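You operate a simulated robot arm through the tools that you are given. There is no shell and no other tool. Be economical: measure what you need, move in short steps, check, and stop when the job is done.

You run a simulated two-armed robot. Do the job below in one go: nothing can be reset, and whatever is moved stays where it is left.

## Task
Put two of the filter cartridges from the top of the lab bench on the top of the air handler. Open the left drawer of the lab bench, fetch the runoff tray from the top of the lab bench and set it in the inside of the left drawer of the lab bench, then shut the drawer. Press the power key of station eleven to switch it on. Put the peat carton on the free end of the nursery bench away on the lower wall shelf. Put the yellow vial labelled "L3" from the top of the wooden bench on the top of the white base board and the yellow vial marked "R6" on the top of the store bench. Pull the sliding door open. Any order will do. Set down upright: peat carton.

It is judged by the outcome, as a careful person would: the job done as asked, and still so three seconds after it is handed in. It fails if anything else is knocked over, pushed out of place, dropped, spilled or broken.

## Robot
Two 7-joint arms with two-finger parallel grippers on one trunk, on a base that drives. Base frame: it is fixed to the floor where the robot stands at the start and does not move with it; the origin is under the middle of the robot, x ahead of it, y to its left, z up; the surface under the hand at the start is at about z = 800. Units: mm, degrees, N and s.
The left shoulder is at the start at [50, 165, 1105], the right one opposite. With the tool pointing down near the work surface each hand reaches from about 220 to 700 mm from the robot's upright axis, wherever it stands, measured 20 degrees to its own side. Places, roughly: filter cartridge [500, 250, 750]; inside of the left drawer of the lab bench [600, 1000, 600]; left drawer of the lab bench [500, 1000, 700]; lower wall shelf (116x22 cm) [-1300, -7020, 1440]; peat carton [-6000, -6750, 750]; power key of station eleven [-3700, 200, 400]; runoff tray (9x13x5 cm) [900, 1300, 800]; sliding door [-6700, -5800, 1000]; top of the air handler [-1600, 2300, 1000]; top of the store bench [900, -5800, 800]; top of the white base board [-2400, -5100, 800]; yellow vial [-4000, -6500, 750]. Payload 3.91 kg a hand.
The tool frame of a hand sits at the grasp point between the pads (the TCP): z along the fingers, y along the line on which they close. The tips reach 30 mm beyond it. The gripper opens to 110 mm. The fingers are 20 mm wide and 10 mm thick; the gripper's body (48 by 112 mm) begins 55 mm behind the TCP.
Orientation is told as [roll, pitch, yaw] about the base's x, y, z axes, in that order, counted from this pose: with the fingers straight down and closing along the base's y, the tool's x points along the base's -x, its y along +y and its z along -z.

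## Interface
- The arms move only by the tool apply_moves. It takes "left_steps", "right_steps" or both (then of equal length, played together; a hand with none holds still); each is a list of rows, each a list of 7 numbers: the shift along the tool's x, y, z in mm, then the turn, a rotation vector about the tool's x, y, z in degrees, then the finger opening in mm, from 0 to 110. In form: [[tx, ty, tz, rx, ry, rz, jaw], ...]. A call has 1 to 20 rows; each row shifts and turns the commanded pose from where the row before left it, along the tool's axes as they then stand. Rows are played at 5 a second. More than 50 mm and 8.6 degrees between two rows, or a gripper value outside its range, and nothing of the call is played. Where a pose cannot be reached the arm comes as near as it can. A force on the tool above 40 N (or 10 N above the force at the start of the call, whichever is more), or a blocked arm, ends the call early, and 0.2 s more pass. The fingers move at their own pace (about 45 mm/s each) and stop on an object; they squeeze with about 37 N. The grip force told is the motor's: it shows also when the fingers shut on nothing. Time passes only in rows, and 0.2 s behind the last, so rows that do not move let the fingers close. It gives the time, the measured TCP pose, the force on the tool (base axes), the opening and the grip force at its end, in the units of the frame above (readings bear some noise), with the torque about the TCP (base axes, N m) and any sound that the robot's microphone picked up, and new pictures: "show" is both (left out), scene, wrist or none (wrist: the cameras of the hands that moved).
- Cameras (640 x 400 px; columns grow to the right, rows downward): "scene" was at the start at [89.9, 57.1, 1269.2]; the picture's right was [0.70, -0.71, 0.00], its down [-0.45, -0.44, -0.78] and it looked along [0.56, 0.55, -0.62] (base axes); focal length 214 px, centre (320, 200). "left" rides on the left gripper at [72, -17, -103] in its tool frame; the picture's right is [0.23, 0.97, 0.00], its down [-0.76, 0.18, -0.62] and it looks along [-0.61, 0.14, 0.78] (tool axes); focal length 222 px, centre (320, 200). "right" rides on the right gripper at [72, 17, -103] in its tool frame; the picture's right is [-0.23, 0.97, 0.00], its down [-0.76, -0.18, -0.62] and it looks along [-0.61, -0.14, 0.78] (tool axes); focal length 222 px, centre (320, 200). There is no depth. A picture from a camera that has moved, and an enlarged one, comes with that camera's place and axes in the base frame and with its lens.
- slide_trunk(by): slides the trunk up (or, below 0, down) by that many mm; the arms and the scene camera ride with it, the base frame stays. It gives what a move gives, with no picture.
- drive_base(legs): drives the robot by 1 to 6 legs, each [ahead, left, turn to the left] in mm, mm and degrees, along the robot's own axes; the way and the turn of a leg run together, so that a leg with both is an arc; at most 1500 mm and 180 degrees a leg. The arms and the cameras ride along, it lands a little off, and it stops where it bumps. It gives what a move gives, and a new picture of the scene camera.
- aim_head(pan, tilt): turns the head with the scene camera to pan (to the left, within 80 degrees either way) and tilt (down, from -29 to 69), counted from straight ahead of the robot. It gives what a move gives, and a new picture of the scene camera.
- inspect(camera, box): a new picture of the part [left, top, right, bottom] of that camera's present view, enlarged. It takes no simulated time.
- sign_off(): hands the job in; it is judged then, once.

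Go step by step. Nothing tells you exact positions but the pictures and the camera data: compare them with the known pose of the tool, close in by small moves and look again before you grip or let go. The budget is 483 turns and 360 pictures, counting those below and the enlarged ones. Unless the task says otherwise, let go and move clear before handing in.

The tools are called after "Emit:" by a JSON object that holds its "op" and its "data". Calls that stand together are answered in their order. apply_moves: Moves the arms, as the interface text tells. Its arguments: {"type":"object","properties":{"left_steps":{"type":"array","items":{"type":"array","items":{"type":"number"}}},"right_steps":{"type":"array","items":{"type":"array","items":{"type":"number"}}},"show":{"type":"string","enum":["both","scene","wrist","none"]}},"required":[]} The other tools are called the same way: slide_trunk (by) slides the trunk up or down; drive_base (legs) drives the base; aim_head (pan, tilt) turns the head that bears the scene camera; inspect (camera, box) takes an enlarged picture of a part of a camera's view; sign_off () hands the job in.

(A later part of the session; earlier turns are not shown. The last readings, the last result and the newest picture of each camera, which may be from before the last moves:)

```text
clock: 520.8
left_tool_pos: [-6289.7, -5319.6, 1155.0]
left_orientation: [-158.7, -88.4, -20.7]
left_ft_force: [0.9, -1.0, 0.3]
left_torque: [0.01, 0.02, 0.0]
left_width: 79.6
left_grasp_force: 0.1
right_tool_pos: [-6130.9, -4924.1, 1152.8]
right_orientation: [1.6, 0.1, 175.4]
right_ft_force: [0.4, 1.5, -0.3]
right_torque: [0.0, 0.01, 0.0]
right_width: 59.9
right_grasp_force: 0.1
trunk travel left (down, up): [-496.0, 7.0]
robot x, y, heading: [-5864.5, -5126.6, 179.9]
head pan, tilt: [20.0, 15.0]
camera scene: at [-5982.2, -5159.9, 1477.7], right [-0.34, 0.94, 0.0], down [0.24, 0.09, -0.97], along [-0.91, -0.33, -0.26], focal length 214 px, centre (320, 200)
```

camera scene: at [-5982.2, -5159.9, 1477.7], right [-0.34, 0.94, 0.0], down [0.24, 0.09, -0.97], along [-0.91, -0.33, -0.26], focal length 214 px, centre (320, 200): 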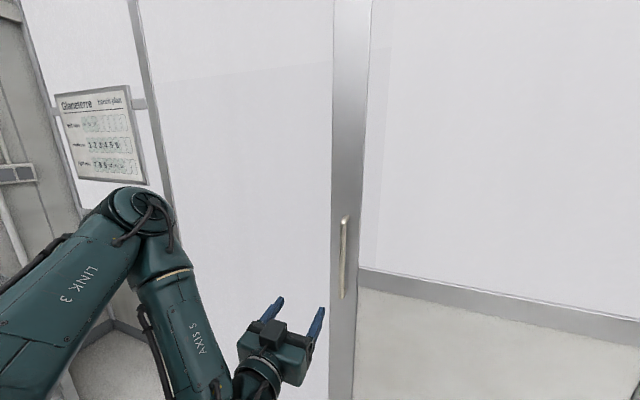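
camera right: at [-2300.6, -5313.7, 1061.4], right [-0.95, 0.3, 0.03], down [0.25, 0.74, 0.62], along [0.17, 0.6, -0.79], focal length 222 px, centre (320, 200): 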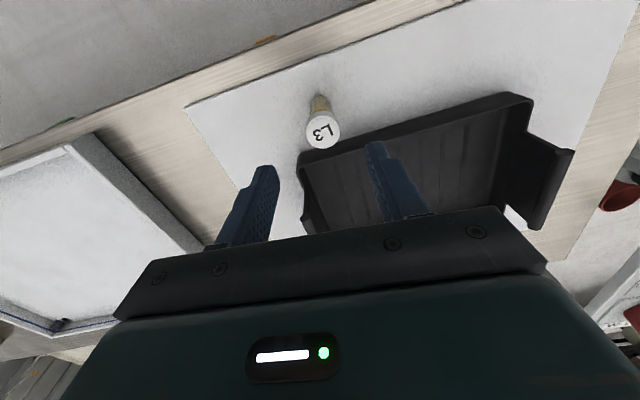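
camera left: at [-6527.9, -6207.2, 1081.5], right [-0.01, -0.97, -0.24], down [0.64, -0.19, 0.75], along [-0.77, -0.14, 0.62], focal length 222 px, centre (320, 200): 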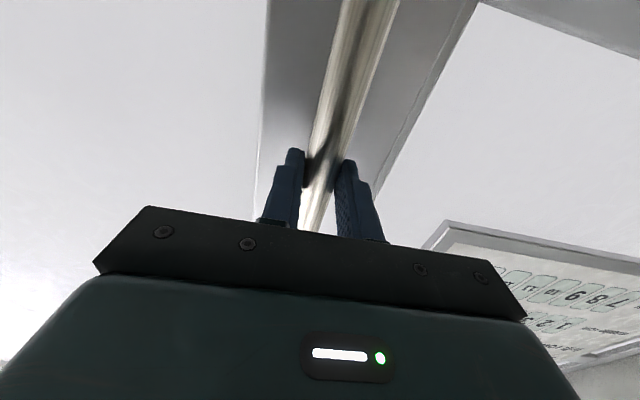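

The door stands open. Next, the peat carton: I'll face the nursery bench near its free (west) end.

Emit:
{"op": "drive_base", "data": {"legs": [[0, 0, 90], [850, -150, 0]]}}

Emit:
{"op": "aim_head", "data": {"pan": -5, "tilt": 40}}

```text
clock: 529.1
left_tool_pos: [-5833.6, -6397.7, 1154.4]
left_orientation: [-158.6, -88.4, 69.0]
left_ft_force: [0.0, -0.1, -0.2]
left_torque: [0.0, 0.0, 0.01]
left_width: 79.6
left_grasp_force: 0.0
right_tool_pos: [-6227.9, -6235.2, 1152.0]
right_orientation: [1.5, 0.1, -95.0]
right_ft_force: [-0.4, 0.0, -0.4]
right_torque: [0.05, -0.04, -0.01]
right_width: 60.1
right_grasp_force: 0.0
trunk travel left (down, up): [-496.0, 7.0]
robot x, y, heading: [-6023.6, -5968.6, -90.2]
head pan, tilt: [20.0, 15.0]
camera scene: at [-5994.5, -6090.6, 1477.6], right [-0.94, -0.33, 0.0], down [-0.09, 0.24, -0.97], along [0.32, -0.91, -0.26], focal length 214 px, centre (320, 200)
```

scene: 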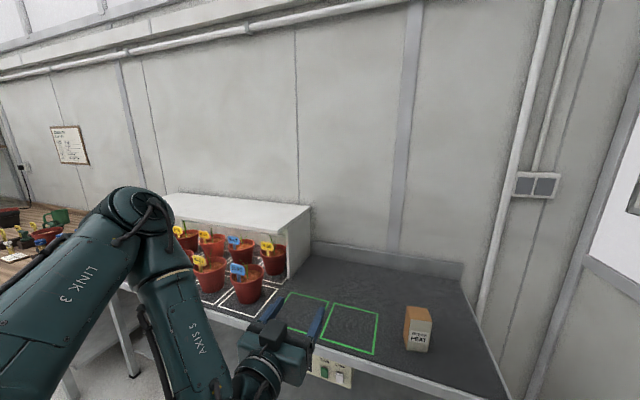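

```text
clock: 530.0
left_tool_pos: [-5833.5, -6397.1, 1155.1]
left_orientation: [-158.9, -88.5, 69.0]
left_ft_force: [0.1, 0.7, 0.2]
left_torque: [0.0, 0.01, -0.01]
left_width: 79.9
left_grasp_force: 0.1
right_tool_pos: [-6226.3, -6235.3, 1152.2]
right_orientation: [1.5, 0.1, -95.0]
right_ft_force: [0.0, 0.2, 0.3]
right_torque: [-0.02, 0.01, 0.0]
right_width: 59.9
right_grasp_force: 0.0
trunk travel left (down, up): [-496.0, 7.0]
robot x, y, heading: [-6022.5, -5964.9, -90.2]
head pan, tilt: [-5.0, 40.0]
camera scene: at [-6033.6, -6086.9, 1438.2], right [-1.0, 0.09, 0.0], down [0.06, 0.64, -0.77], along [-0.07, -0.76, -0.64], focal length 214 px, centre (320, 200)
```

scene: 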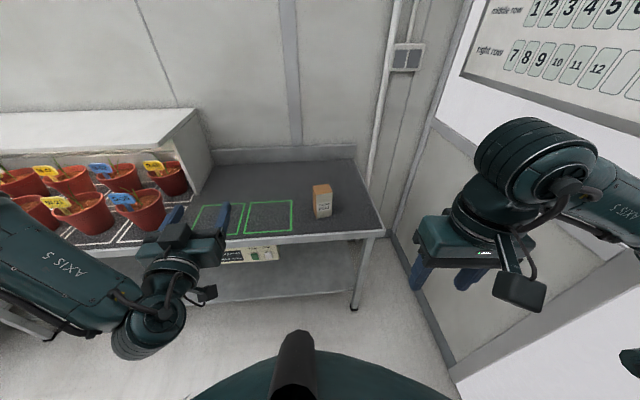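

Emit:
{"op": "inspect", "data": {"camera": "scene", "box": [250, 150, 410, 250]}}

```text
4.00 times, centred on (330, 200) of scene
camera zoom: at [-6033.6, -6086.9, 1438.2], right [-1.0, 0.09, 0.0], down [0.06, 0.64, -0.77], along [-0.07, -0.76, -0.64], focal length 858 px, centre (280, 200)
```

zoom: 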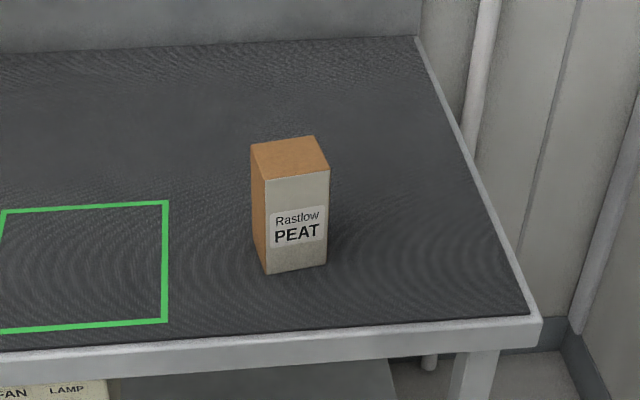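

The carton is small (≈71×60×135 mm) at about (-6118,-6814) on z≈750. Before grasping I'll test how far the left hand can reach forward at shelf height (z≈1550), here in free space.

Emit:
{"op": "apply_moves", "data": {"left_steps": [[-40, 0, 0, 0, 0, 0, 80], [-40, 0, 0, 0, 0, 0, 80], [-40, 0, 0, 0, 0, 0, 80], [-40, 0, 0, 0, 0, 0, 80], [-40, 0, 0, 0, 0, 0, 80], [-40, 0, 0, 0, 0, 0, 80], [-40, 0, 0, 0, 0, 0, 80], [-40, 0, 0, 0, 0, 0, 80], [-40, 0, 0, 0, 0, 0, 80], [-30, 0, 0, 0, 0, 0, 80], [0, 0, 40, 0, 0, 0, 80], [0, 0, 40, 0, 0, 0, 80], [0, 0, 40, 0, 0, 0, 80], [0, 0, 40, 0, 0, 0, 80], [0, 0, 40, 0, 0, 0, 80], [0, 0, 40, 0, 0, 0, 80], [0, 0, 40, 0, 0, 0, 80], [0, 0, 40, 0, 0, 0, 80]], "show": "scene"}}

```text
clock: 533.8
left_tool_pos: [-5818.0, -6663.2, 1526.2]
left_orientation: [-159.9, -88.2, 70.2]
left_ft_force: [-0.6, 0.1, 0.0]
left_torque: [0.02, 0.05, 0.05]
left_width: 80.2
left_grasp_force: 0.2
left hand out of reach, approached as far as the arm can: row 1, 2, 3, 16, 17, 18
right_tool_pos: [-6227.5, -6233.0, 1153.0]
right_orientation: [1.6, 0.0, -94.9]
right_ft_force: [0.9, 1.4, 0.9]
right_torque: [-0.04, 0.01, -0.01]
right_width: 59.9
right_grasp_force: 0.1
trunk travel left (down, up): [-496.0, 7.0]
robot x, y, heading: [-6026.5, -5970.2, -90.4]
head pan, tilt: [-5.0, 40.0]
camera scene: at [-6034.0, -6085.7, 1438.2], right [-1.0, 0.1, 0.0], down [0.06, 0.64, -0.77], along [-0.07, -0.76, -0.64], focal length 214 px, centre (320, 200)
```

scene: 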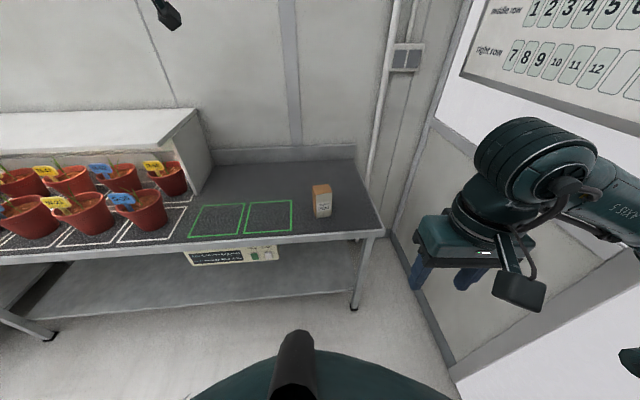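

Reach at shelf height is ~690 mm ahead. I'll use the right hand for the carton: bring the left arm back in, move the right hand forward and pitch it to point ahead.

Emit:
{"op": "apply_moves", "data": {"left_steps": [[0, 0, -40, 0, 0, 0, 60], [0, 0, -40, 0, 0, 0, 60], [0, 0, -40, 0, 0, 0, 60], [0, 0, -40, 0, 0, 0, 60], [0, 0, -40, 0, 0, 0, 60], [40, 0, 0, 0, 0, 0, 60], [40, 0, 0, 0, 0, 0, 60], [40, 0, 0, 0, 0, 0, 60], [40, 0, 0, 0, 0, 0, 60], [40, 0, 0, 0, 0, 0, 60], [40, 0, 0, 0, 0, 0, 60], [40, 0, 0, 0, 0, 0, 60], [40, 0, 0, 0, 0, 0, 60], [20, 0, 0, 0, 0, 0, 60], [0, 0, 0, 0, 0, 0, 60], [0, 0, 0, 0, 0, 0, 60]], "right_steps": [[-36, 0, 0, 0, 0, 0, 100], [-36, 0, 0, 0, 0, 0, 100], [-36, 0, 0, 0, 0, 0, 100], [-36, 0, 0, 0, 0, 0, 100], [-36, 0, 0, 0, 0, 0, 100], [0, 0, 0, 0, -8.2, 0, 100], [0, 0, 0, 0, -8.2, 0, 100], [0, 0, 0, 0, -8.2, 0, 100], [0, 0, 0, 0, -8.2, 0, 100], [0, 0, 0, 0, -8.2, 0, 100], [0, 0, 0, 0, -8.2, 0, 100], [0, 0, 0, 0, -8.2, 0, 100], [0, 0, 0, 0, -8.2, 0, 100], [0, 0, 0, 0, -8.2, 0, 100], [0, 0, 0, 0, -8.2, 0, 100], [0, 0, 0, 0, -8, 0, 100]], "show": "scene"}}

```text
clock: 537.2
left_tool_pos: [-5823.4, -6475.1, 1179.2]
left_orientation: [-159.2, -88.4, 69.4]
left_ft_force: [0.0, -0.5, -0.2]
left_torque: [0.0, -0.02, 0.02]
left_width: 60.2
left_grasp_force: 0.0
right_tool_pos: [-6223.2, -6413.0, 1151.8]
right_orientation: [5.8, -63.5, -98.0]
right_ft_force: [0.2, -1.5, -0.6]
right_torque: [0.02, -0.02, -0.01]
right_width: 100.0
right_grasp_force: 0.0
right hand out of reach, approached as far as the arm can: row 13, 14, 15, 16
trunk travel left (down, up): [-496.0, 7.0]
robot x, y, heading: [-6023.2, -5969.6, -90.8]
head pan, tilt: [-5.0, 40.0]
camera scene: at [-6034.0, -6086.9, 1438.1], right [-1.0, 0.1, 0.0], down [0.06, 0.64, -0.77], along [-0.07, -0.76, -0.64], focal length 214 px, centre (320, 200)
```

scene: 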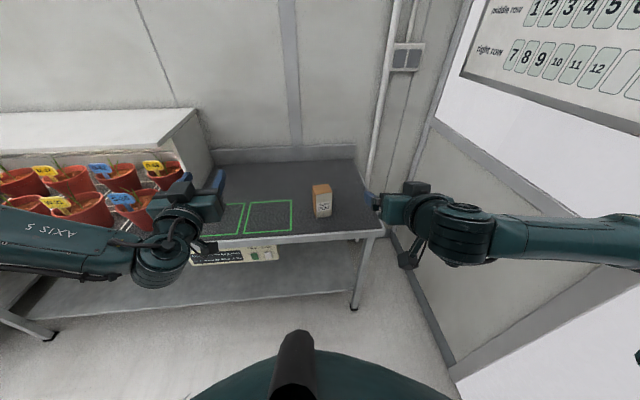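

Emit:
{"op": "apply_moves", "data": {"right_steps": [[0, 25, 0, 0, 0, 0, 100], [0, 25, 0, 0, 0, 0, 100], [0, 25, 0, 0, 0, 0, 100], [0, 25, 0, 0, 0, 0, 100], [0, 0, 0, 0, -6.7, 0, 100], [0, 0, 0, 0, -6.7, 0, 100], [0, 0, 0, 0, -6.7, 0, 100], [0, 0, 0, 0, -6.7, 0, 100]], "show": "both"}}

```text
clock: 539.0
left_tool_pos: [-5820.9, -6474.9, 1179.4]
left_orientation: [-157.6, -88.5, 67.9]
left_ft_force: [0.6, 0.6, -0.5]
left_torque: [0.03, -0.02, -0.07]
left_width: 59.6
left_grasp_force: 0.0
right_tool_pos: [-6123.9, -6418.6, 1157.1]
right_orientation: [102.3, -87.4, 165.2]
right_ft_force: [0.6, 0.0, -0.9]
right_torque: [-0.02, 0.03, 0.03]
right_width: 100.1
right_grasp_force: 0.0
trunk travel left (down, up): [-496.0, 7.0]
robot x, y, heading: [-6027.8, -5968.9, -90.9]
head pan, tilt: [-5.0, 40.0]
camera scene: at [-6033.1, -6087.0, 1438.1], right [-1.0, 0.1, 0.0], down [0.06, 0.64, -0.77], along [-0.07, -0.76, -0.64], focal length 214 px, centre (320, 200)
camera right: at [-6098.4, -6317.4, 1084.9], right [0.96, -0.04, 0.27], down [-0.18, 0.64, 0.75], along [-0.21, -0.77, 0.61], focal length 222 px, centre (320, 200)
```

scene: 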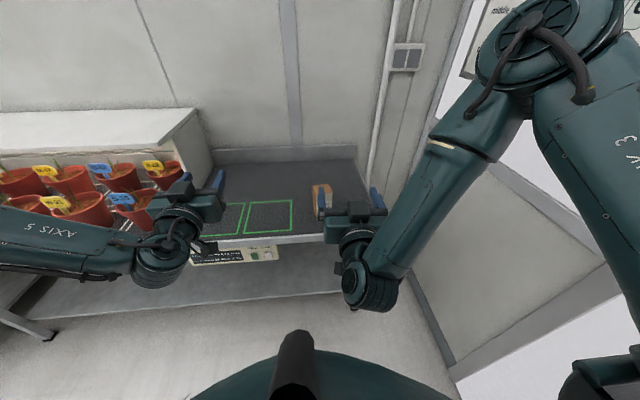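
right: 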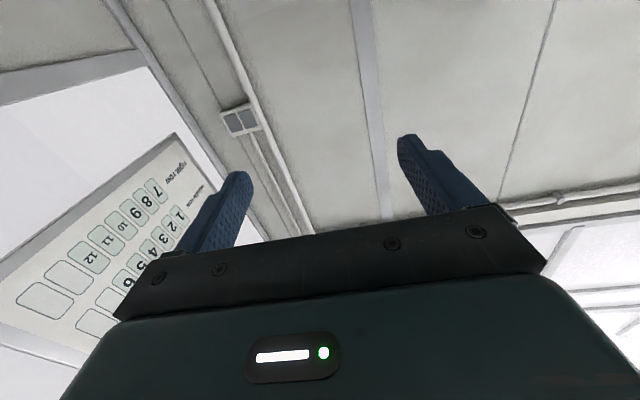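

The right hand now points forward. I'll raise and retract the left hand so it stays clear of the pots and light unit.

Emit:
{"op": "apply_moves", "data": {"left_steps": [[-40, 0, -25, 0, 0, 0, 60], [-40, 0, -25, 0, 0, 0, 60], [-40, 0, -25, 0, 0, 0, 60], [-40, 0, -25, 0, 0, 0, 60], [-40, 0, -25, 0, 0, 0, 60], [-40, 0, -25, 0, 0, 0, 60], [-40, 0, -25, 0, 0, 0, 60], [-40, 0, -25, 0, 0, 0, 60]], "show": "none"}}

Emit:
{"op": "slide_trunk", "data": {"by": -295}}

Emit:
{"op": "drive_base", "data": {"legs": [[0, 0, 12]]}}

```text
clock: 540.8
left_tool_pos: [-5831.0, -6329.8, 1506.4]
left_orientation: [-161.2, -88.3, 71.4]
left_ft_force: [0.3, -0.6, 0.2]
left_torque: [0.01, 0.0, 0.01]
left_width: 59.9
left_grasp_force: 0.0
left hand out of reach, approached as far as the arm can: row 2, 3, 4, 5
right_tool_pos: [-6125.6, -6416.9, 1157.7]
right_orientation: [100.0, -87.4, 167.2]
right_ft_force: [0.3, 1.2, -0.6]
right_torque: [0.0, 0.0, 0.0]
right_width: 100.1
right_grasp_force: 0.0
trunk travel left (down, up): [-496.0, 7.0]
robot x, y, heading: [-6025.0, -5967.4, -90.6]
head pan, tilt: [-5.0, 40.0]
```

```text
clock: 543.8
left_tool_pos: [-5831.9, -6331.9, 1209.6]
left_orientation: [-158.9, -88.4, 69.2]
left_ft_force: [-0.5, 0.2, -0.3]
left_torque: [-0.02, -0.01, 0.0]
left_width: 59.7
left_grasp_force: 0.0
right_tool_pos: [-6124.5, -6418.2, 862.5]
right_orientation: [98.6, -87.4, 168.7]
right_ft_force: [0.3, 0.9, -0.6]
right_torque: [-0.01, 0.01, 0.03]
right_width: 99.9
right_grasp_force: 0.0
trunk travel left (down, up): [-201.0, 302.0]
robot x, y, heading: [-6025.5, -5967.4, -90.4]
head pan, tilt: [-5.0, 40.0]
```

```text
clock: 544.9
left_tool_pos: [-5760.3, -6285.2, 1209.6]
left_orientation: [-158.5, -88.4, 80.8]
left_ft_force: [0.6, 0.1, 0.0]
left_torque: [0.03, -0.03, 0.04]
left_width: 60.2
left_grasp_force: 0.1
right_tool_pos: [-6029.3, -6429.4, 860.7]
right_orientation: [98.7, -87.3, -179.5]
right_ft_force: [0.1, -0.7, -0.7]
right_torque: [0.0, -0.03, 0.02]
right_width: 99.8
right_grasp_force: 0.0
trunk travel left (down, up): [-201.0, 302.0]
robot x, y, heading: [-6024.5, -5969.2, -78.5]
head pan, tilt: [-5.0, 40.0]
camera scene: at [-6009.8, -6086.1, 1143.1], right [-0.99, -0.11, 0.0], down [-0.07, 0.64, -0.77], along [0.09, -0.76, -0.64], focal length 214 px, centre (320, 200)
```

scene: 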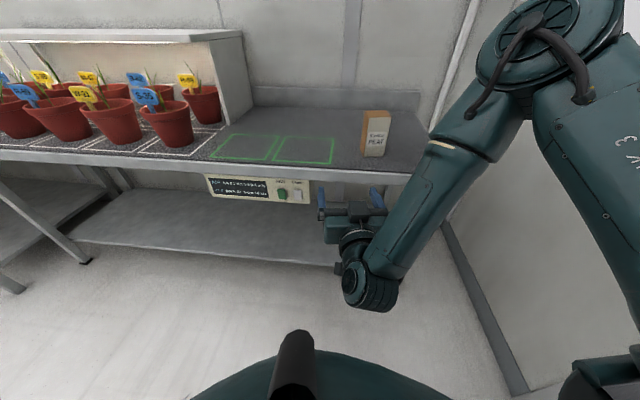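

Emit:
{"op": "inspect", "data": {"camera": "scene", "box": [310, 80, 470, 180]}}

Emit:
{"op": "drive_base", "data": {"legs": [[249, -159, 0]]}}

Emit:
{"op": "aim_head", "data": {"pan": 0, "tilt": 40}}

Emit:
{"op": "inspect", "data": {"camera": "scene", "box": [240, 80, 480, 230]}}

```text
4.00 times, centred on (390, 130) of scene
camera zoom: at [-6009.8, -6086.1, 1143.1], right [-0.99, -0.11, 0.0], down [-0.07, 0.64, -0.77], along [0.09, -0.76, -0.64], focal length 858 px, centre (40, 480)
```

zoom: 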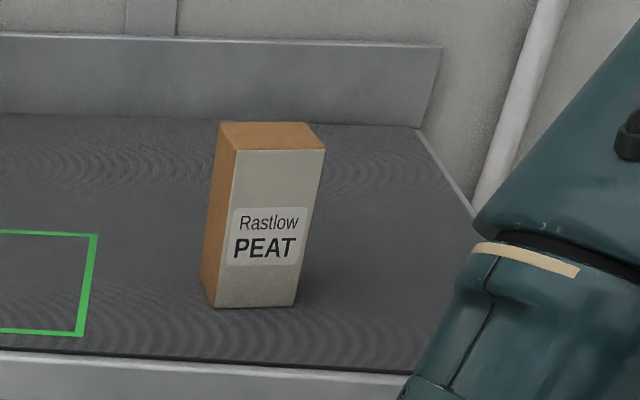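

```text
clock: 547.0
left_tool_pos: [-5864.9, -6560.0, 1209.7]
left_orientation: [-158.9, -88.5, 81.0]
left_ft_force: [0.6, 0.1, -0.1]
left_torque: [0.01, 0.02, 0.02]
left_width: 59.7
left_grasp_force: 0.0
right_tool_pos: [-6136.0, -6702.3, 862.5]
right_orientation: [98.7, -87.4, -179.6]
right_ft_force: [-0.3, -0.2, 0.2]
right_torque: [0.0, 0.04, 0.01]
right_width: 100.1
right_grasp_force: 0.1
trunk travel left (down, up): [-201.0, 302.0]
robot x, y, heading: [-6130.9, -6244.1, -78.8]
head pan, tilt: [-5.0, 40.0]
camera scene: at [-6114.7, -6359.9, 1143.1], right [-0.99, -0.11, 0.0], down [-0.07, 0.64, -0.77], along [0.09, -0.76, -0.64], focal length 214 px, centre (320, 200)
```

scene: 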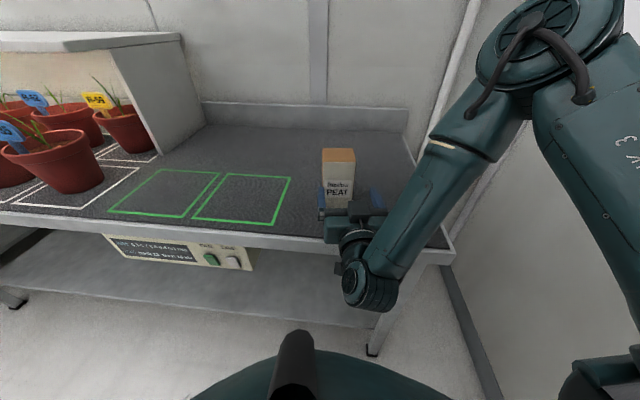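

```text
clock: 547.6
left_tool_pos: [-5865.5, -6559.0, 1210.0]
left_orientation: [-159.0, -88.4, 80.9]
left_ft_force: [0.0, 0.3, 0.4]
left_torque: [-0.03, 0.0, -0.01]
left_width: 60.1
left_grasp_force: 0.1
right_tool_pos: [-6134.6, -6702.3, 861.4]
right_orientation: [99.0, -87.3, -180.0]
right_ft_force: [-0.3, 0.0, 0.8]
right_torque: [0.01, -0.02, 0.02]
right_width: 100.0
right_grasp_force: 0.1
trunk travel left (down, up): [-201.0, 302.0]
robot x, y, heading: [-6129.6, -6244.7, -78.3]
head pan, tilt: [0.0, 40.0]
camera scene: at [-6107.4, -6358.6, 1143.1], right [-0.98, -0.2, 0.0], down [-0.13, 0.63, -0.77], along [0.15, -0.75, -0.64], focal length 214 px, centre (320, 200)
```

scene: 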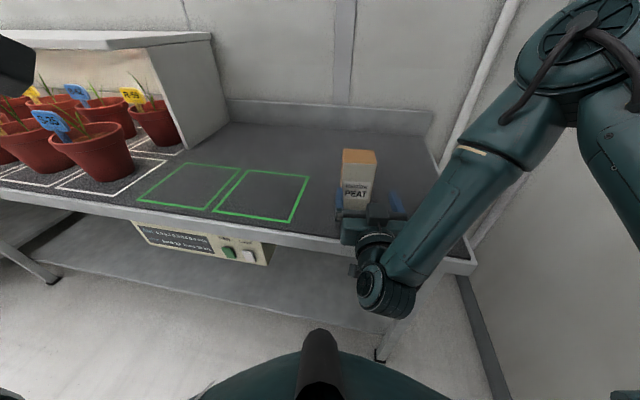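

```text
2.67 times, centred on (360, 155) of scene
camera zoom: at [-6107.4, -6358.6, 1143.1], right [-0.98, -0.2, 0.0], down [-0.13, 0.63, -0.77], along [0.15, -0.75, -0.64], focal length 572 px, centre (213, 320)
```

zoom: 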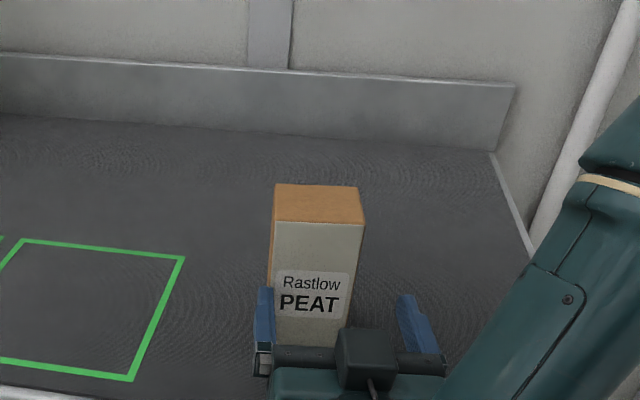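

Triangulating again shows this bench top at z≈797 (carton top ≈932), so I must raise the hand to z≈910. Then I'll shift 12 mm and approach.

Emit:
{"op": "slide_trunk", "data": {"by": 49}}

Emit:
{"op": "apply_moves", "data": {"right_steps": [[0, 12, 10, 0, 0, 0, 105], [0, 0, 15, 0, 0, 0, 105]], "show": "both"}}

Emit:
{"op": "inspect", "data": {"camera": "scene", "box": [280, 130, 480, 255]}}

```text
clock: 548.5
left_tool_pos: [-5865.7, -6559.0, 1260.4]
left_orientation: [-158.5, -88.4, 80.5]
left_ft_force: [0.4, -0.1, -0.4]
left_torque: [-0.04, 0.02, 0.01]
left_width: 60.1
left_grasp_force: 0.0
right_tool_pos: [-6136.4, -6702.8, 912.0]
right_orientation: [98.7, -87.3, -179.5]
right_ft_force: [-0.1, 0.2, -0.2]
right_torque: [-0.01, -0.01, 0.0]
right_width: 100.0
right_grasp_force: 0.0
trunk travel left (down, up): [-250.0, 253.0]
robot x, y, heading: [-6127.4, -6242.4, -78.8]
head pan, tilt: [0.0, 40.0]
```

```text
clock: 549.1
left_tool_pos: [-5864.9, -6559.6, 1259.0]
left_orientation: [-158.6, -88.3, 80.8]
left_ft_force: [0.4, 0.0, 0.4]
left_torque: [0.0, -0.03, -0.01]
left_width: 60.1
left_grasp_force: 0.1
right_tool_pos: [-6118.9, -6725.3, 911.8]
right_orientation: [98.9, -87.4, -179.8]
right_ft_force: [0.2, 0.4, -0.3]
right_torque: [-0.02, 0.01, -0.01]
right_width: 105.2
right_grasp_force: 0.1
trunk travel left (down, up): [-250.0, 253.0]
robot x, y, heading: [-6131.3, -6245.5, -78.8]
head pan, tilt: [0.0, 40.0]
camera scene: at [-6107.3, -6358.7, 1192.1], right [-0.98, -0.2, 0.0], down [-0.13, 0.63, -0.77], along [0.15, -0.75, -0.64], focal length 214 px, centre (320, 200)
camera right: at [-6114.9, -6621.6, 839.0], right [0.95, 0.15, 0.27], down [-0.31, 0.59, 0.75], along [-0.04, -0.79, 0.61], focal length 222 px, centre (320, 200)
```

scene: 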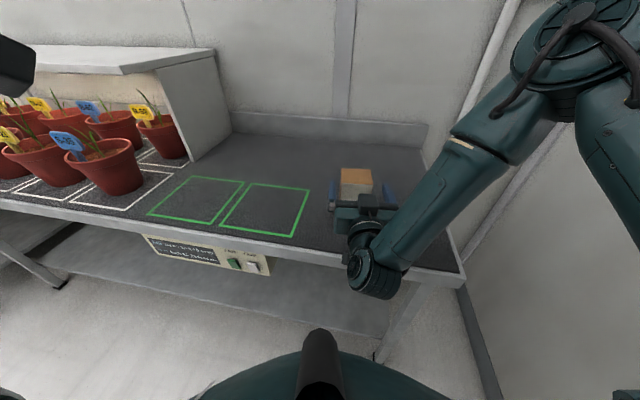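
right: 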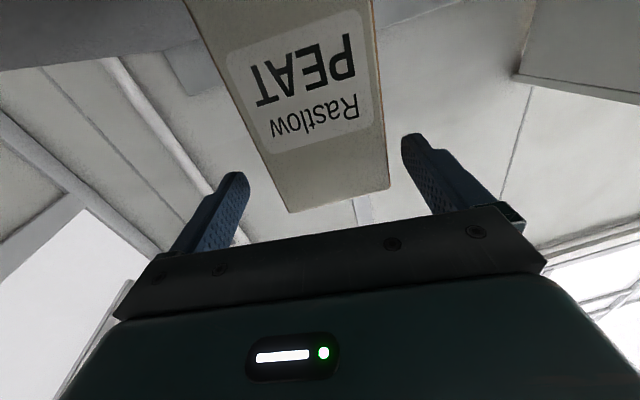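

```text
3.20 times, centred on (380, 192) of scene
camera zoom: at [-6107.3, -6358.7, 1192.1], right [-0.98, -0.2, 0.0], down [-0.13, 0.63, -0.77], along [0.15, -0.75, -0.64], focal length 686 px, centre (128, 224)
```

zoom: 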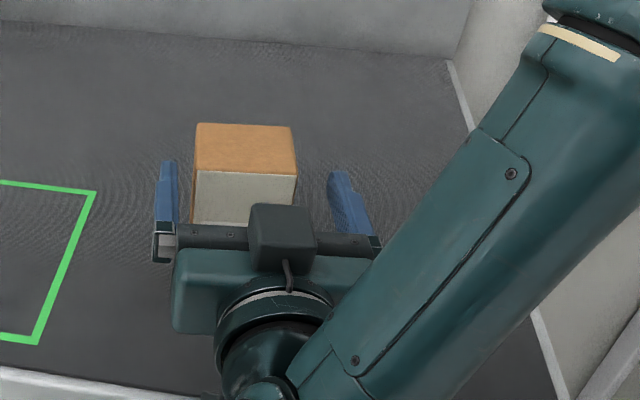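

The carton sits neatly between the fingers. Advancing 48 mm and closing.

Emit:
{"op": "apply_moves", "data": {"right_steps": [[0, 0, 16, 0, 0, 0, 105], [0, 0, 16, 0, 0, 0, 105], [0, 0, 14, 0, 0, 0, 105], [0, 0, 0, 0, 0, 0, 40], [0, 0, 0, 0, 0, 0, 40], [0, 0, 0, 0, 0, 0, 40], [0, 0, 0, 0, 0, 0, 40]], "show": "wrist"}}

Emit:
{"op": "inspect", "data": {"camera": "scene", "box": [280, 130, 480, 255]}}

```text
clock: 550.7
left_tool_pos: [-5865.1, -6558.4, 1259.3]
left_orientation: [-158.4, -88.4, 80.5]
left_ft_force: [-0.1, 0.5, -0.2]
left_torque: [0.0, 0.03, -0.02]
left_width: 59.9
left_grasp_force: 0.1
right_tool_pos: [-6111.1, -6770.2, 911.2]
right_orientation: [95.9, -87.4, -177.0]
right_ft_force: [3.4, 1.3, 1.7]
right_torque: [0.12, -0.04, -0.05]
right_width: 68.7
right_grasp_force: 37.2
trunk travel left (down, up): [-250.0, 253.0]
robot x, y, heading: [-6127.5, -6241.4, -78.6]
head pan, tilt: [0.0, 40.0]
camera right: at [-6106.0, -6665.7, 840.3], right [0.95, 0.15, 0.27], down [-0.3, 0.59, 0.75], along [-0.05, -0.8, 0.6], focal length 222 px, centre (320, 200)
```

right: 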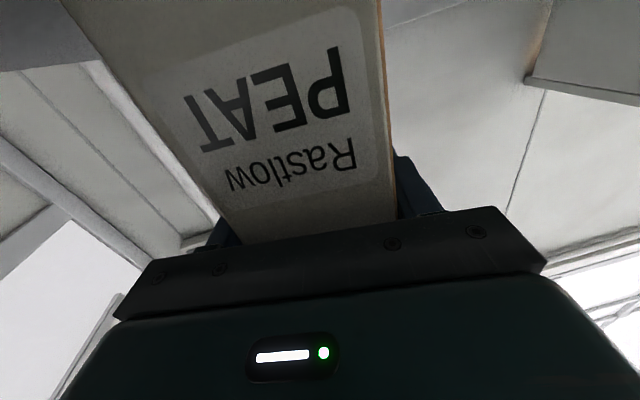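

```text
3.20 times, centred on (380, 192) of scene
camera zoom: at [-6107.1, -6358.5, 1192.1], right [-0.98, -0.2, 0.0], down [-0.13, 0.63, -0.77], along [0.15, -0.75, -0.64], focal length 686 px, centre (128, 224)
```

zoom: 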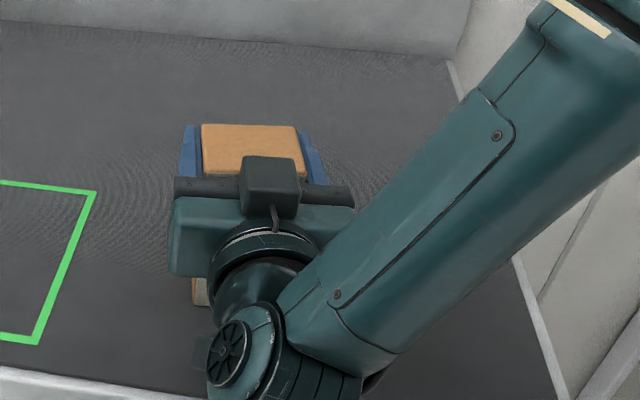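

Gripped at 69 mm. Lifting with the trunk.

Emit:
{"op": "slide_trunk", "data": {"by": 150}}

Emit:
{"op": "inspect", "data": {"camera": "right", "box": [0, 0, 640, 400]}}

Emit:
{"op": "inspect", "data": {"camera": "scene", "box": [240, 100, 480, 250]}}

```text
clock: 552.5
left_tool_pos: [-5865.7, -6559.4, 1408.3]
left_orientation: [-158.2, -88.3, 80.3]
left_ft_force: [-0.3, 0.1, 0.5]
left_torque: [0.0, -0.01, -0.01]
left_width: 59.8
left_grasp_force: 0.1
right_tool_pos: [-6111.1, -6770.2, 1062.6]
right_orientation: [94.2, -87.5, -175.4]
right_ft_force: [-1.0, -0.6, -5.0]
right_torque: [-0.06, 0.04, -0.02]
right_width: 68.4
right_grasp_force: 37.2
trunk travel left (down, up): [-400.0, 103.0]
robot x, y, heading: [-6132.0, -6245.6, -78.4]
head pan, tilt: [0.0, 40.0]
```

```text
1.00 times, centred on (320, 200) of right (not enlarged: the box is as wide or as high as the picture)
camera zoom: at [-6106.3, -6666.1, 989.8], right [0.95, 0.15, 0.27], down [-0.3, 0.59, 0.75], along [-0.05, -0.8, 0.6], focal length 222 px, centre (320, 200)
```

zoom: 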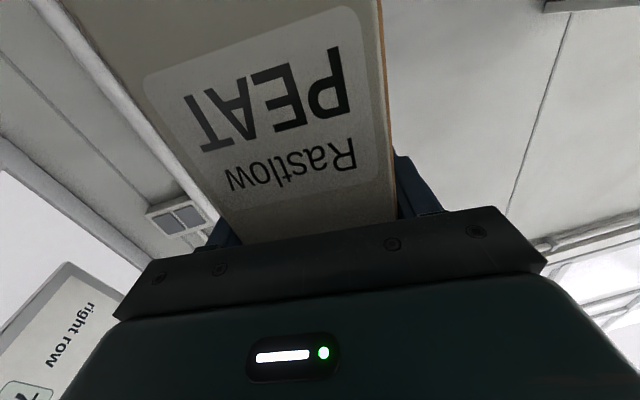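

```text
2.67 times, centred on (360, 175) of scene
camera zoom: at [-6107.3, -6359.2, 1342.0], right [-0.98, -0.2, 0.0], down [-0.13, 0.63, -0.77], along [0.15, -0.75, -0.64], focal length 572 px, centre (213, 267)
```

zoom: 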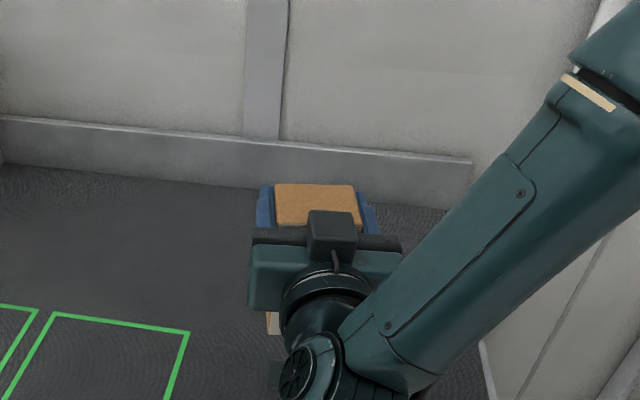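

The carton is up (≈0.4 kg). I'll back away, turn east and drive back along the aisle toward the shelf.

Emit:
{"op": "drive_base", "data": {"legs": [[-340, 0, 0], [0, 0, 78.4], [1500, 0, 0], [1500, 0, 0], [700, 0, 0]]}}

Emit:
{"op": "aim_head", "data": {"pan": -45, "tilt": 10}}

```text
clock: 575.5
left_tool_pos: [-2156.4, -5652.0, 1409.0]
left_orientation: [-158.5, -88.4, 160.1]
left_ft_force: [0.4, -0.8, 0.0]
left_torque: [0.05, 0.0, -0.02]
left_width: 60.1
left_grasp_force: 0.0
right_tool_pos: [-1993.3, -5932.7, 1061.4]
right_orientation: [94.0, -87.5, -95.5]
right_ft_force: [0.0, 0.2, -6.0]
right_torque: [0.0, -0.06, 0.0]
right_width: 67.9
right_grasp_force: 37.3
trunk travel left (down, up): [-400.0, 103.0]
robot x, y, heading: [-2509.7, -5856.4, 1.1]
head pan, tilt: [0.0, 40.0]
camera scene: at [-2400.1, -5856.4, 1342.0], right [0.02, -1.0, 0.0], down [-0.64, -0.01, -0.77], along [0.77, 0.01, -0.64], focal length 214 px, centre (320, 200)
```

scene: 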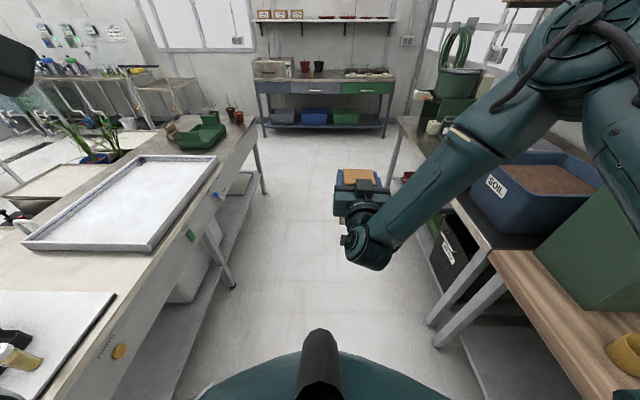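

```text
clock: 576.6
left_tool_pos: [-2155.1, -5652.7, 1409.1]
left_orientation: [-158.6, -88.4, 160.4]
left_ft_force: [0.4, -0.1, -0.4]
left_torque: [-0.02, -0.02, -0.02]
left_width: 60.0
left_grasp_force: 0.0
right_tool_pos: [-1992.2, -5932.8, 1060.9]
right_orientation: [94.1, -87.5, -95.7]
right_ft_force: [0.4, -1.4, -5.6]
right_torque: [-0.01, -0.05, -0.03]
right_width: 68.3
right_grasp_force: 36.7
trunk travel left (down, up): [-400.0, 103.0]
robot x, y, heading: [-2514.4, -5856.8, 1.1]
head pan, tilt: [-45.0, 10.0]
camera scene: at [-2418.5, -5922.4, 1389.7], right [-0.69, -0.72, 0.0], down [-0.13, 0.12, -0.98], along [0.71, -0.68, -0.17], focal length 214 px, centre (320, 200)
```

scene: 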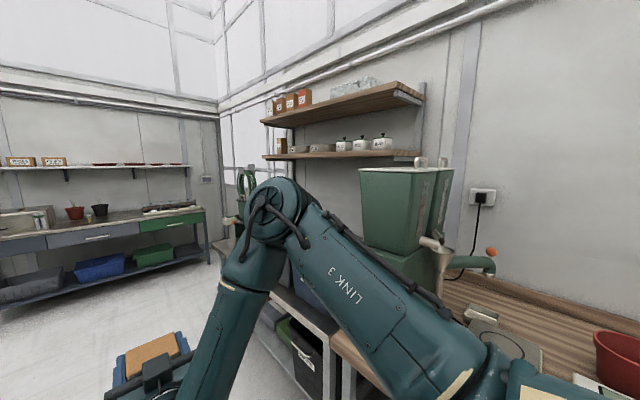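

Emit:
{"op": "inspect", "data": {"camera": "scene", "box": [240, 70, 460, 208]}}

```text
2.90 times, centred on (350, 139) of scene
camera zoom: at [-2418.5, -5922.4, 1389.7], right [-0.69, -0.72, 0.0], down [-0.13, 0.12, -0.98], along [0.71, -0.68, -0.17], focal length 622 px, centre (233, 377)
```

zoom: 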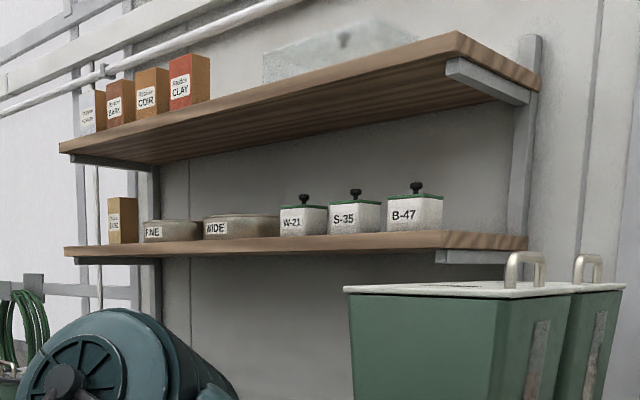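

The lower shelf has a free stretch at its east end (beyond the salt carton), reachable from the open floor east of the potting bench. I'll drive there and look closely.

Emit:
{"op": "drive_base", "data": {"legs": [[1450, 0, -1.1], [680, 0, 0], [0, 0, -90]]}}

Emit:
{"op": "slide_trunk", "data": {"by": 100}}

Emit:
{"op": "aim_head", "data": {"pan": -25, "tilt": 8}}

```text
clock: 591.1
left_tool_pos: [-167.0, -6184.9, 1407.8]
left_orientation: [-158.8, -88.4, 70.4]
left_ft_force: [-0.8, 0.0, 0.0]
left_torque: [-0.02, 0.02, 0.01]
left_width: 60.2
left_grasp_force: 0.0
right_tool_pos: [-446.6, -6347.0, 1062.1]
right_orientation: [94.0, -87.4, 174.4]
right_ft_force: [-0.9, -0.6, -5.0]
right_torque: [-0.07, 0.03, -0.02]
right_width: 68.0
right_grasp_force: 36.8
trunk travel left (down, up): [-400.0, 103.0]
robot x, y, heading: [-371.8, -5826.9, -89.1]
head pan, tilt: [-45.0, 10.0]
camera scene: at [-434.4, -5925.9, 1389.7], right [-0.72, 0.7, 0.0], down [0.12, 0.13, -0.98], along [-0.68, -0.71, -0.17], focal length 214 px, centre (320, 200)
```

scene: 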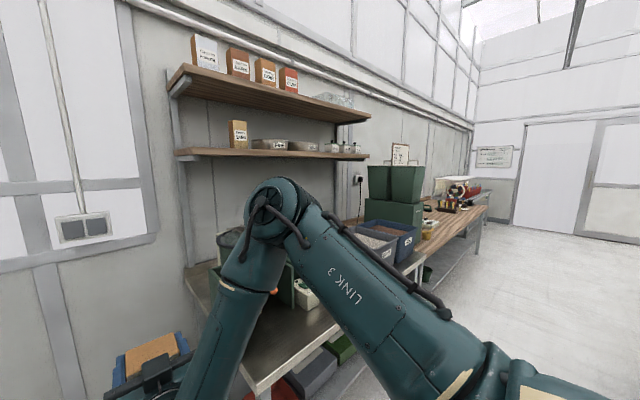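

```text
clock: 592.4
left_tool_pos: [-166.9, -6185.0, 1508.2]
left_orientation: [-158.2, -88.4, 69.7]
left_ft_force: [0.2, 0.3, 0.8]
left_torque: [0.02, 0.01, 0.0]
left_width: 60.2
left_grasp_force: 0.0
right_tool_pos: [-447.0, -6348.1, 1161.4]
right_orientation: [93.3, -87.5, 175.2]
right_ft_force: [-0.2, 0.1, -5.6]
right_torque: [-0.05, 0.02, 0.0]
right_width: 68.2
right_grasp_force: 37.0
trunk travel left (down, up): [-500.0, 3.0]
robot x, y, heading: [-370.4, -5826.5, -88.6]
head pan, tilt: [-45.0, 10.0]
```

```text
clock: 593.2
left_tool_pos: [-166.2, -6184.9, 1508.1]
left_orientation: [-158.8, -88.4, 70.4]
left_ft_force: [-0.1, 0.2, -0.9]
left_torque: [0.01, -0.02, 0.0]
left_width: 59.9
left_grasp_force: 0.0
right_tool_pos: [-446.5, -6348.3, 1161.1]
right_orientation: [93.5, -87.5, 174.7]
right_ft_force: [0.1, -0.1, -5.2]
right_torque: [-0.03, 0.0, 0.02]
right_width: 67.8
right_grasp_force: 37.0
trunk travel left (down, up): [-500.0, 3.0]
robot x, y, heading: [-367.9, -5825.2, -89.0]
head pan, tilt: [-25.0, 8.0]
camera scene: at [-407.5, -5943.6, 1493.0], right [-0.91, 0.41, 0.0], down [0.06, 0.13, -0.99], along [-0.4, -0.9, -0.14], focal length 214 px, centre (320, 200)
```

scene: 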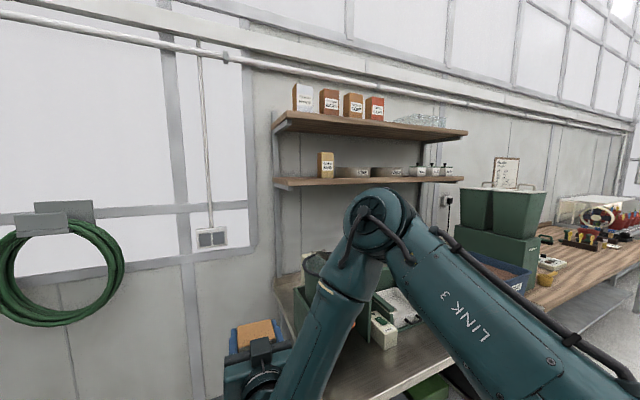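

Emit:
{"op": "inspect", "data": {"camera": "scene", "box": [260, 70, 480, 208]}}

```text
2.90 times, centred on (370, 139) of scene
camera zoom: at [-407.5, -5943.6, 1493.0], right [-0.91, 0.41, 0.0], down [0.06, 0.13, -0.99], along [-0.4, -0.9, -0.14], focal length 622 px, centre (175, 377)
```

zoom: 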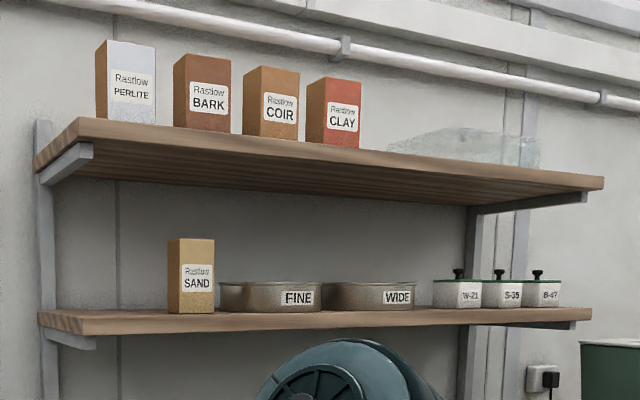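

The shelf's free stretch is x≈-665…-878 (z≈1448), so I'll aim for (-765,-6985). First I'll fold the left arm into its compact downward pose.

Emit:
{"op": "apply_moves", "data": {"left_steps": [[40, 0, 8, 0, 0, 0, 60], [40, 0, 8, 0, 0, 0, 60], [40, 0, 8, 0, 0, 0, 60], [40, 0, 8, 0, 0, 0, 60], [40, 0, 8, 0, 0, 0, 60], [40, 0, 8, 0, 0, 0, 60], [40, 0, 8, 0, 0, 0, 60], [40, 0, 8, 0, 0, 0, 60], [0, 0, 0, 0, 8.2, 0, 60], [0, 0, 0, 0, 8.2, 0, 60], [0, 0, 0, 0, 8.2, 0, 60], [0, 0, 0, 0, 8.2, 0, 60], [0, 0, 0, 0, 8.2, 0, 60], [0, 0, 0, 0, 8.2, 0, 60], [0, 0, 0, 0, 8.2, 0, 60], [0, 0, 0, 0, 8.2, 0, 60], [0, 0, 0, 0, 8.2, 0, 60], [0, 0, 0, 0, 8.2, 0, 60]], "show": "scene"}}

```text
clock: 597.0
left_tool_pos: [-177.9, -6305.8, 1226.1]
left_orientation: [-0.6, -9.3, -88.2]
left_ft_force: [0.7, 0.2, -0.4]
left_torque: [0.02, 0.02, 0.0]
left_width: 60.2
left_grasp_force: 0.0
left hand out of reach, approached as far as the arm can: row 2, 3, 4, 5
right_tool_pos: [-446.6, -6348.6, 1160.6]
right_orientation: [92.8, -87.5, 175.6]
right_ft_force: [-1.0, -0.3, -5.7]
right_torque: [-0.03, 0.02, -0.04]
right_width: 67.5
right_grasp_force: 37.4
trunk travel left (down, up): [-500.0, 3.0]
robot x, y, heading: [-374.2, -5826.2, -89.2]
head pan, tilt: [-25.0, 8.0]
camera scene: at [-407.3, -5944.5, 1492.9], right [-0.91, 0.41, 0.0], down [0.06, 0.13, -0.99], along [-0.4, -0.9, -0.14], focal length 214 px, centre (320, 200)
```

scene: 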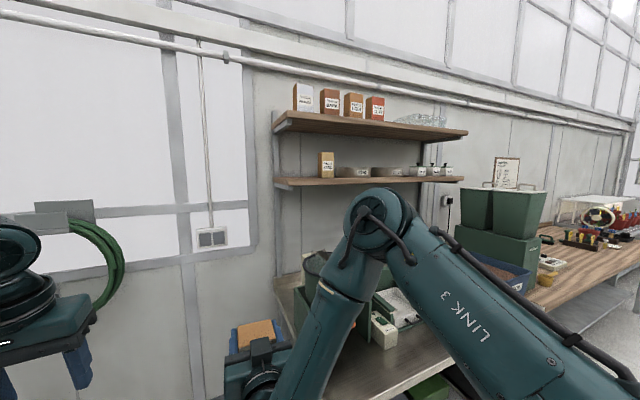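

Retract the left hand, and raise the carton to shelf height here in open space.

Emit:
{"op": "apply_moves", "data": {"left_steps": [[38, 0, 0, 0, 0, 0, 60], [38, 0, 0, 0, 0, 0, 60], [38, 0, 0, 0, 0, 0, 60], [38, 0, 0, 0, 0, 0, 60], [0, 0, 0, 0, 0, 0, 60], [0, 0, 0, 0, 0, 0, 60], [0, 0, 0, 0, 0, 0, 60], [0, 0, 0, 0, 0, 0, 60], [0, 0, 0, 0, 0, 0, 60], [0, 0, 0, 0, 0, 0, 60], [0, 0, 0, 0, 0, 0, 60], [0, 0, 0, 0, 0, 0, 60]], "right_steps": [[-38, 0, 0, 0, 0, 0, 40], [-38, 0, 0, 0, 0, 0, 40], [-38, 0, 0, 0, 0, 0, 40], [-38, 0, 0, 0, 0, 0, 40], [-38, 0, 0, 0, 0, 0, 40], [-38, 0, 0, 0, 0, 0, 40], [-38, 0, 0, 0, 0, 0, 40], [-38, 0, 0, 0, 0, 0, 40], [-38, 0, 0, 0, 0, 0, 40], [-38, 0, 0, 0, 0, 0, 40], [-38, 0, 0, 0, 0, 0, 40], [-20, 0, 0, 0, 0, 0, 40]], "show": "both"}}

```text
clock: 599.6
left_tool_pos: [-183.6, -6154.7, 1200.8]
left_orientation: [-0.6, -9.5, -88.3]
left_ft_force: [0.7, -0.3, -0.1]
left_torque: [-0.01, 0.0, 0.0]
left_width: 59.9
left_grasp_force: 0.0
right_tool_pos: [-466.4, -6344.5, 1598.7]
right_orientation: [93.7, -87.4, 174.7]
right_ft_force: [0.3, 0.0, -5.2]
right_torque: [0.0, 0.02, -0.03]
right_width: 68.0
right_grasp_force: 36.9
trunk travel left (down, up): [-500.0, 3.0]
robot x, y, heading: [-371.0, -5822.9, -89.2]
head pan, tilt: [-25.0, 8.0]
camera scene: at [-407.4, -5943.6, 1493.0], right [-0.91, 0.41, 0.0], down [0.06, 0.13, -0.99], along [-0.4, -0.9, -0.14], focal length 214 px, centre (320, 200)
camera right: at [-443.4, -6243.2, 1527.7], right [0.96, -0.03, 0.27], down [-0.19, 0.63, 0.75], along [-0.19, -0.78, 0.6], focal length 222 px, centre (320, 200)
camera left: at [-202.7, -6066.6, 1292.6], right [0.97, 0.25, -0.05], down [0.2, -0.64, 0.74], along [0.16, -0.72, -0.67], focal length 222 px, centre (320, 200)
```

scene: 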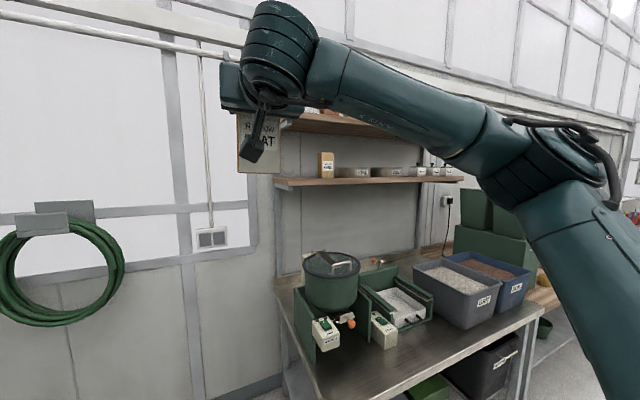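
right: 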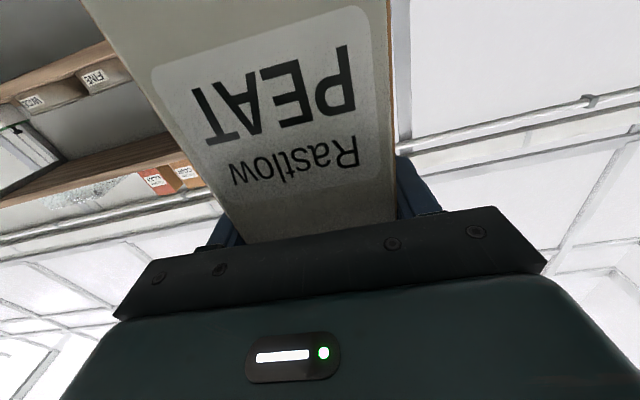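
left: 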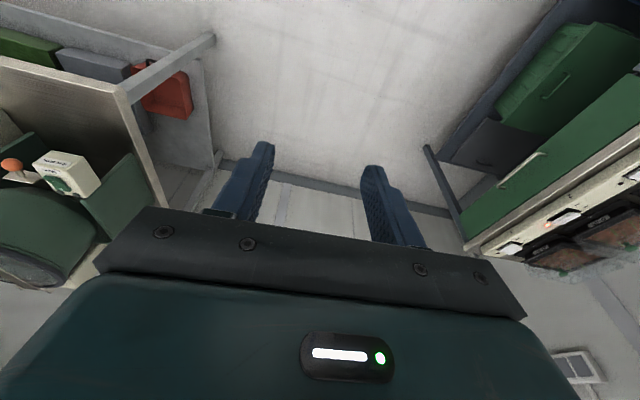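

The carton is at height. I'll turn to heading -125° and move to a pre-placement position about 150 mm short of the spot.

Emit:
{"op": "drive_base", "data": {"legs": [[0, 0, -35.8], [490, 452, 0]]}}

Emit:
{"op": "aim_head", "data": {"pan": -10, "tilt": 0}}

```text
clock: 605.8
left_tool_pos: [-320.8, -6863.2, 1201.7]
left_orientation: [-0.6, -9.5, -124.0]
left_ft_force: [-0.5, -0.4, -0.7]
left_torque: [0.03, 0.0, 0.03]
left_width: 59.9
left_grasp_force: 0.1
right_tool_pos: [-662.5, -6850.7, 1599.0]
right_orientation: [93.7, -87.4, 139.1]
right_ft_force: [-0.4, 0.3, -5.0]
right_torque: [0.01, 0.04, 0.0]
right_width: 67.8
right_grasp_force: 36.8
trunk travel left (down, up): [-500.0, 3.0]
robot x, y, heading: [-279.3, -6490.1, -124.8]
head pan, tilt: [-25.0, 8.0]
camera scene: at [-377.9, -6561.3, 1493.0], right [-0.5, 0.86, 0.0], down [0.12, 0.07, -0.99], along [-0.86, -0.5, -0.14], focal length 214 px, centre (320, 200)
```

scene: 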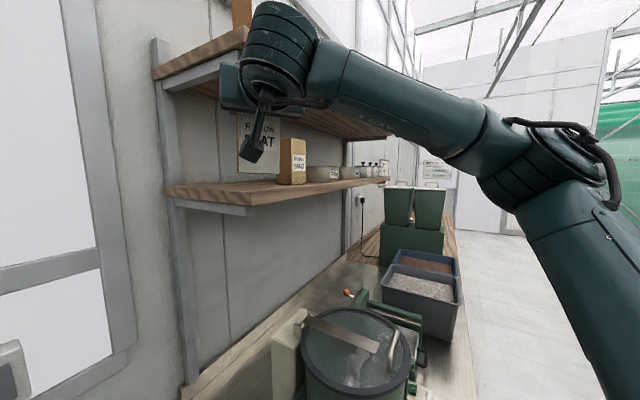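

```text
clock: 606.6
left_tool_pos: [-322.5, -6862.3, 1201.2]
left_orientation: [-0.6, -9.5, -124.0]
left_ft_force: [0.5, 0.3, -0.9]
left_torque: [-0.04, 0.0, 0.02]
left_width: 59.7
left_grasp_force: 0.0
right_tool_pos: [-662.1, -6851.6, 1599.3]
right_orientation: [93.2, -87.5, 139.4]
right_ft_force: [0.5, -0.8, -5.0]
right_torque: [-0.02, 0.03, -0.03]
right_width: 67.9
right_grasp_force: 37.2
trunk travel left (down, up): [-500.0, 3.0]
robot x, y, heading: [-282.0, -6487.9, -124.8]
head pan, tilt: [-10.0, 0.0]
camera scene: at [-361.4, -6578.4, 1505.7], right [-0.71, 0.71, 0.0], down [0.0, 0.0, -1.0], along [-0.71, -0.71, 0.0], focal length 214 px, centre (320, 200)
```

scene: 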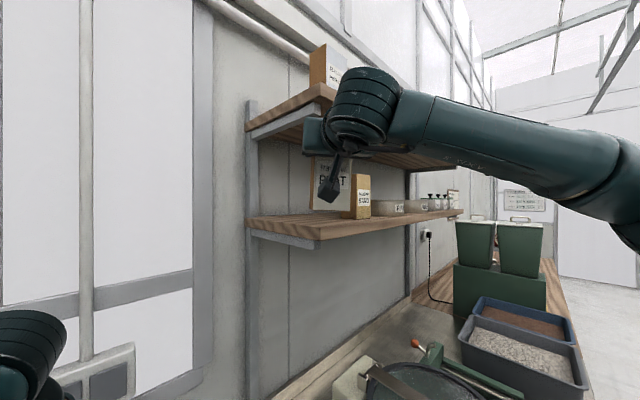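

Emit:
{"op": "inspect", "data": {"camera": "scene", "box": [230, 90, 480, 260]}}

```text
2.35 times, centred on (355, 175) of scene
camera zoom: at [-361.4, -6578.4, 1505.7], right [-0.71, 0.71, 0.0], down [0.0, 0.0, -1.0], along [-0.71, -0.71, 0.0], focal length 505 px, centre (238, 259)
```

zoom: 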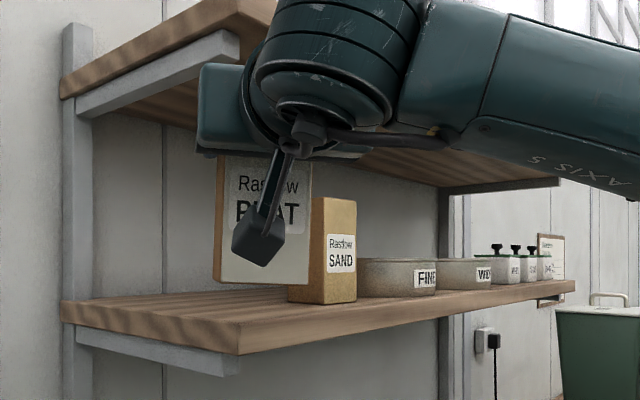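

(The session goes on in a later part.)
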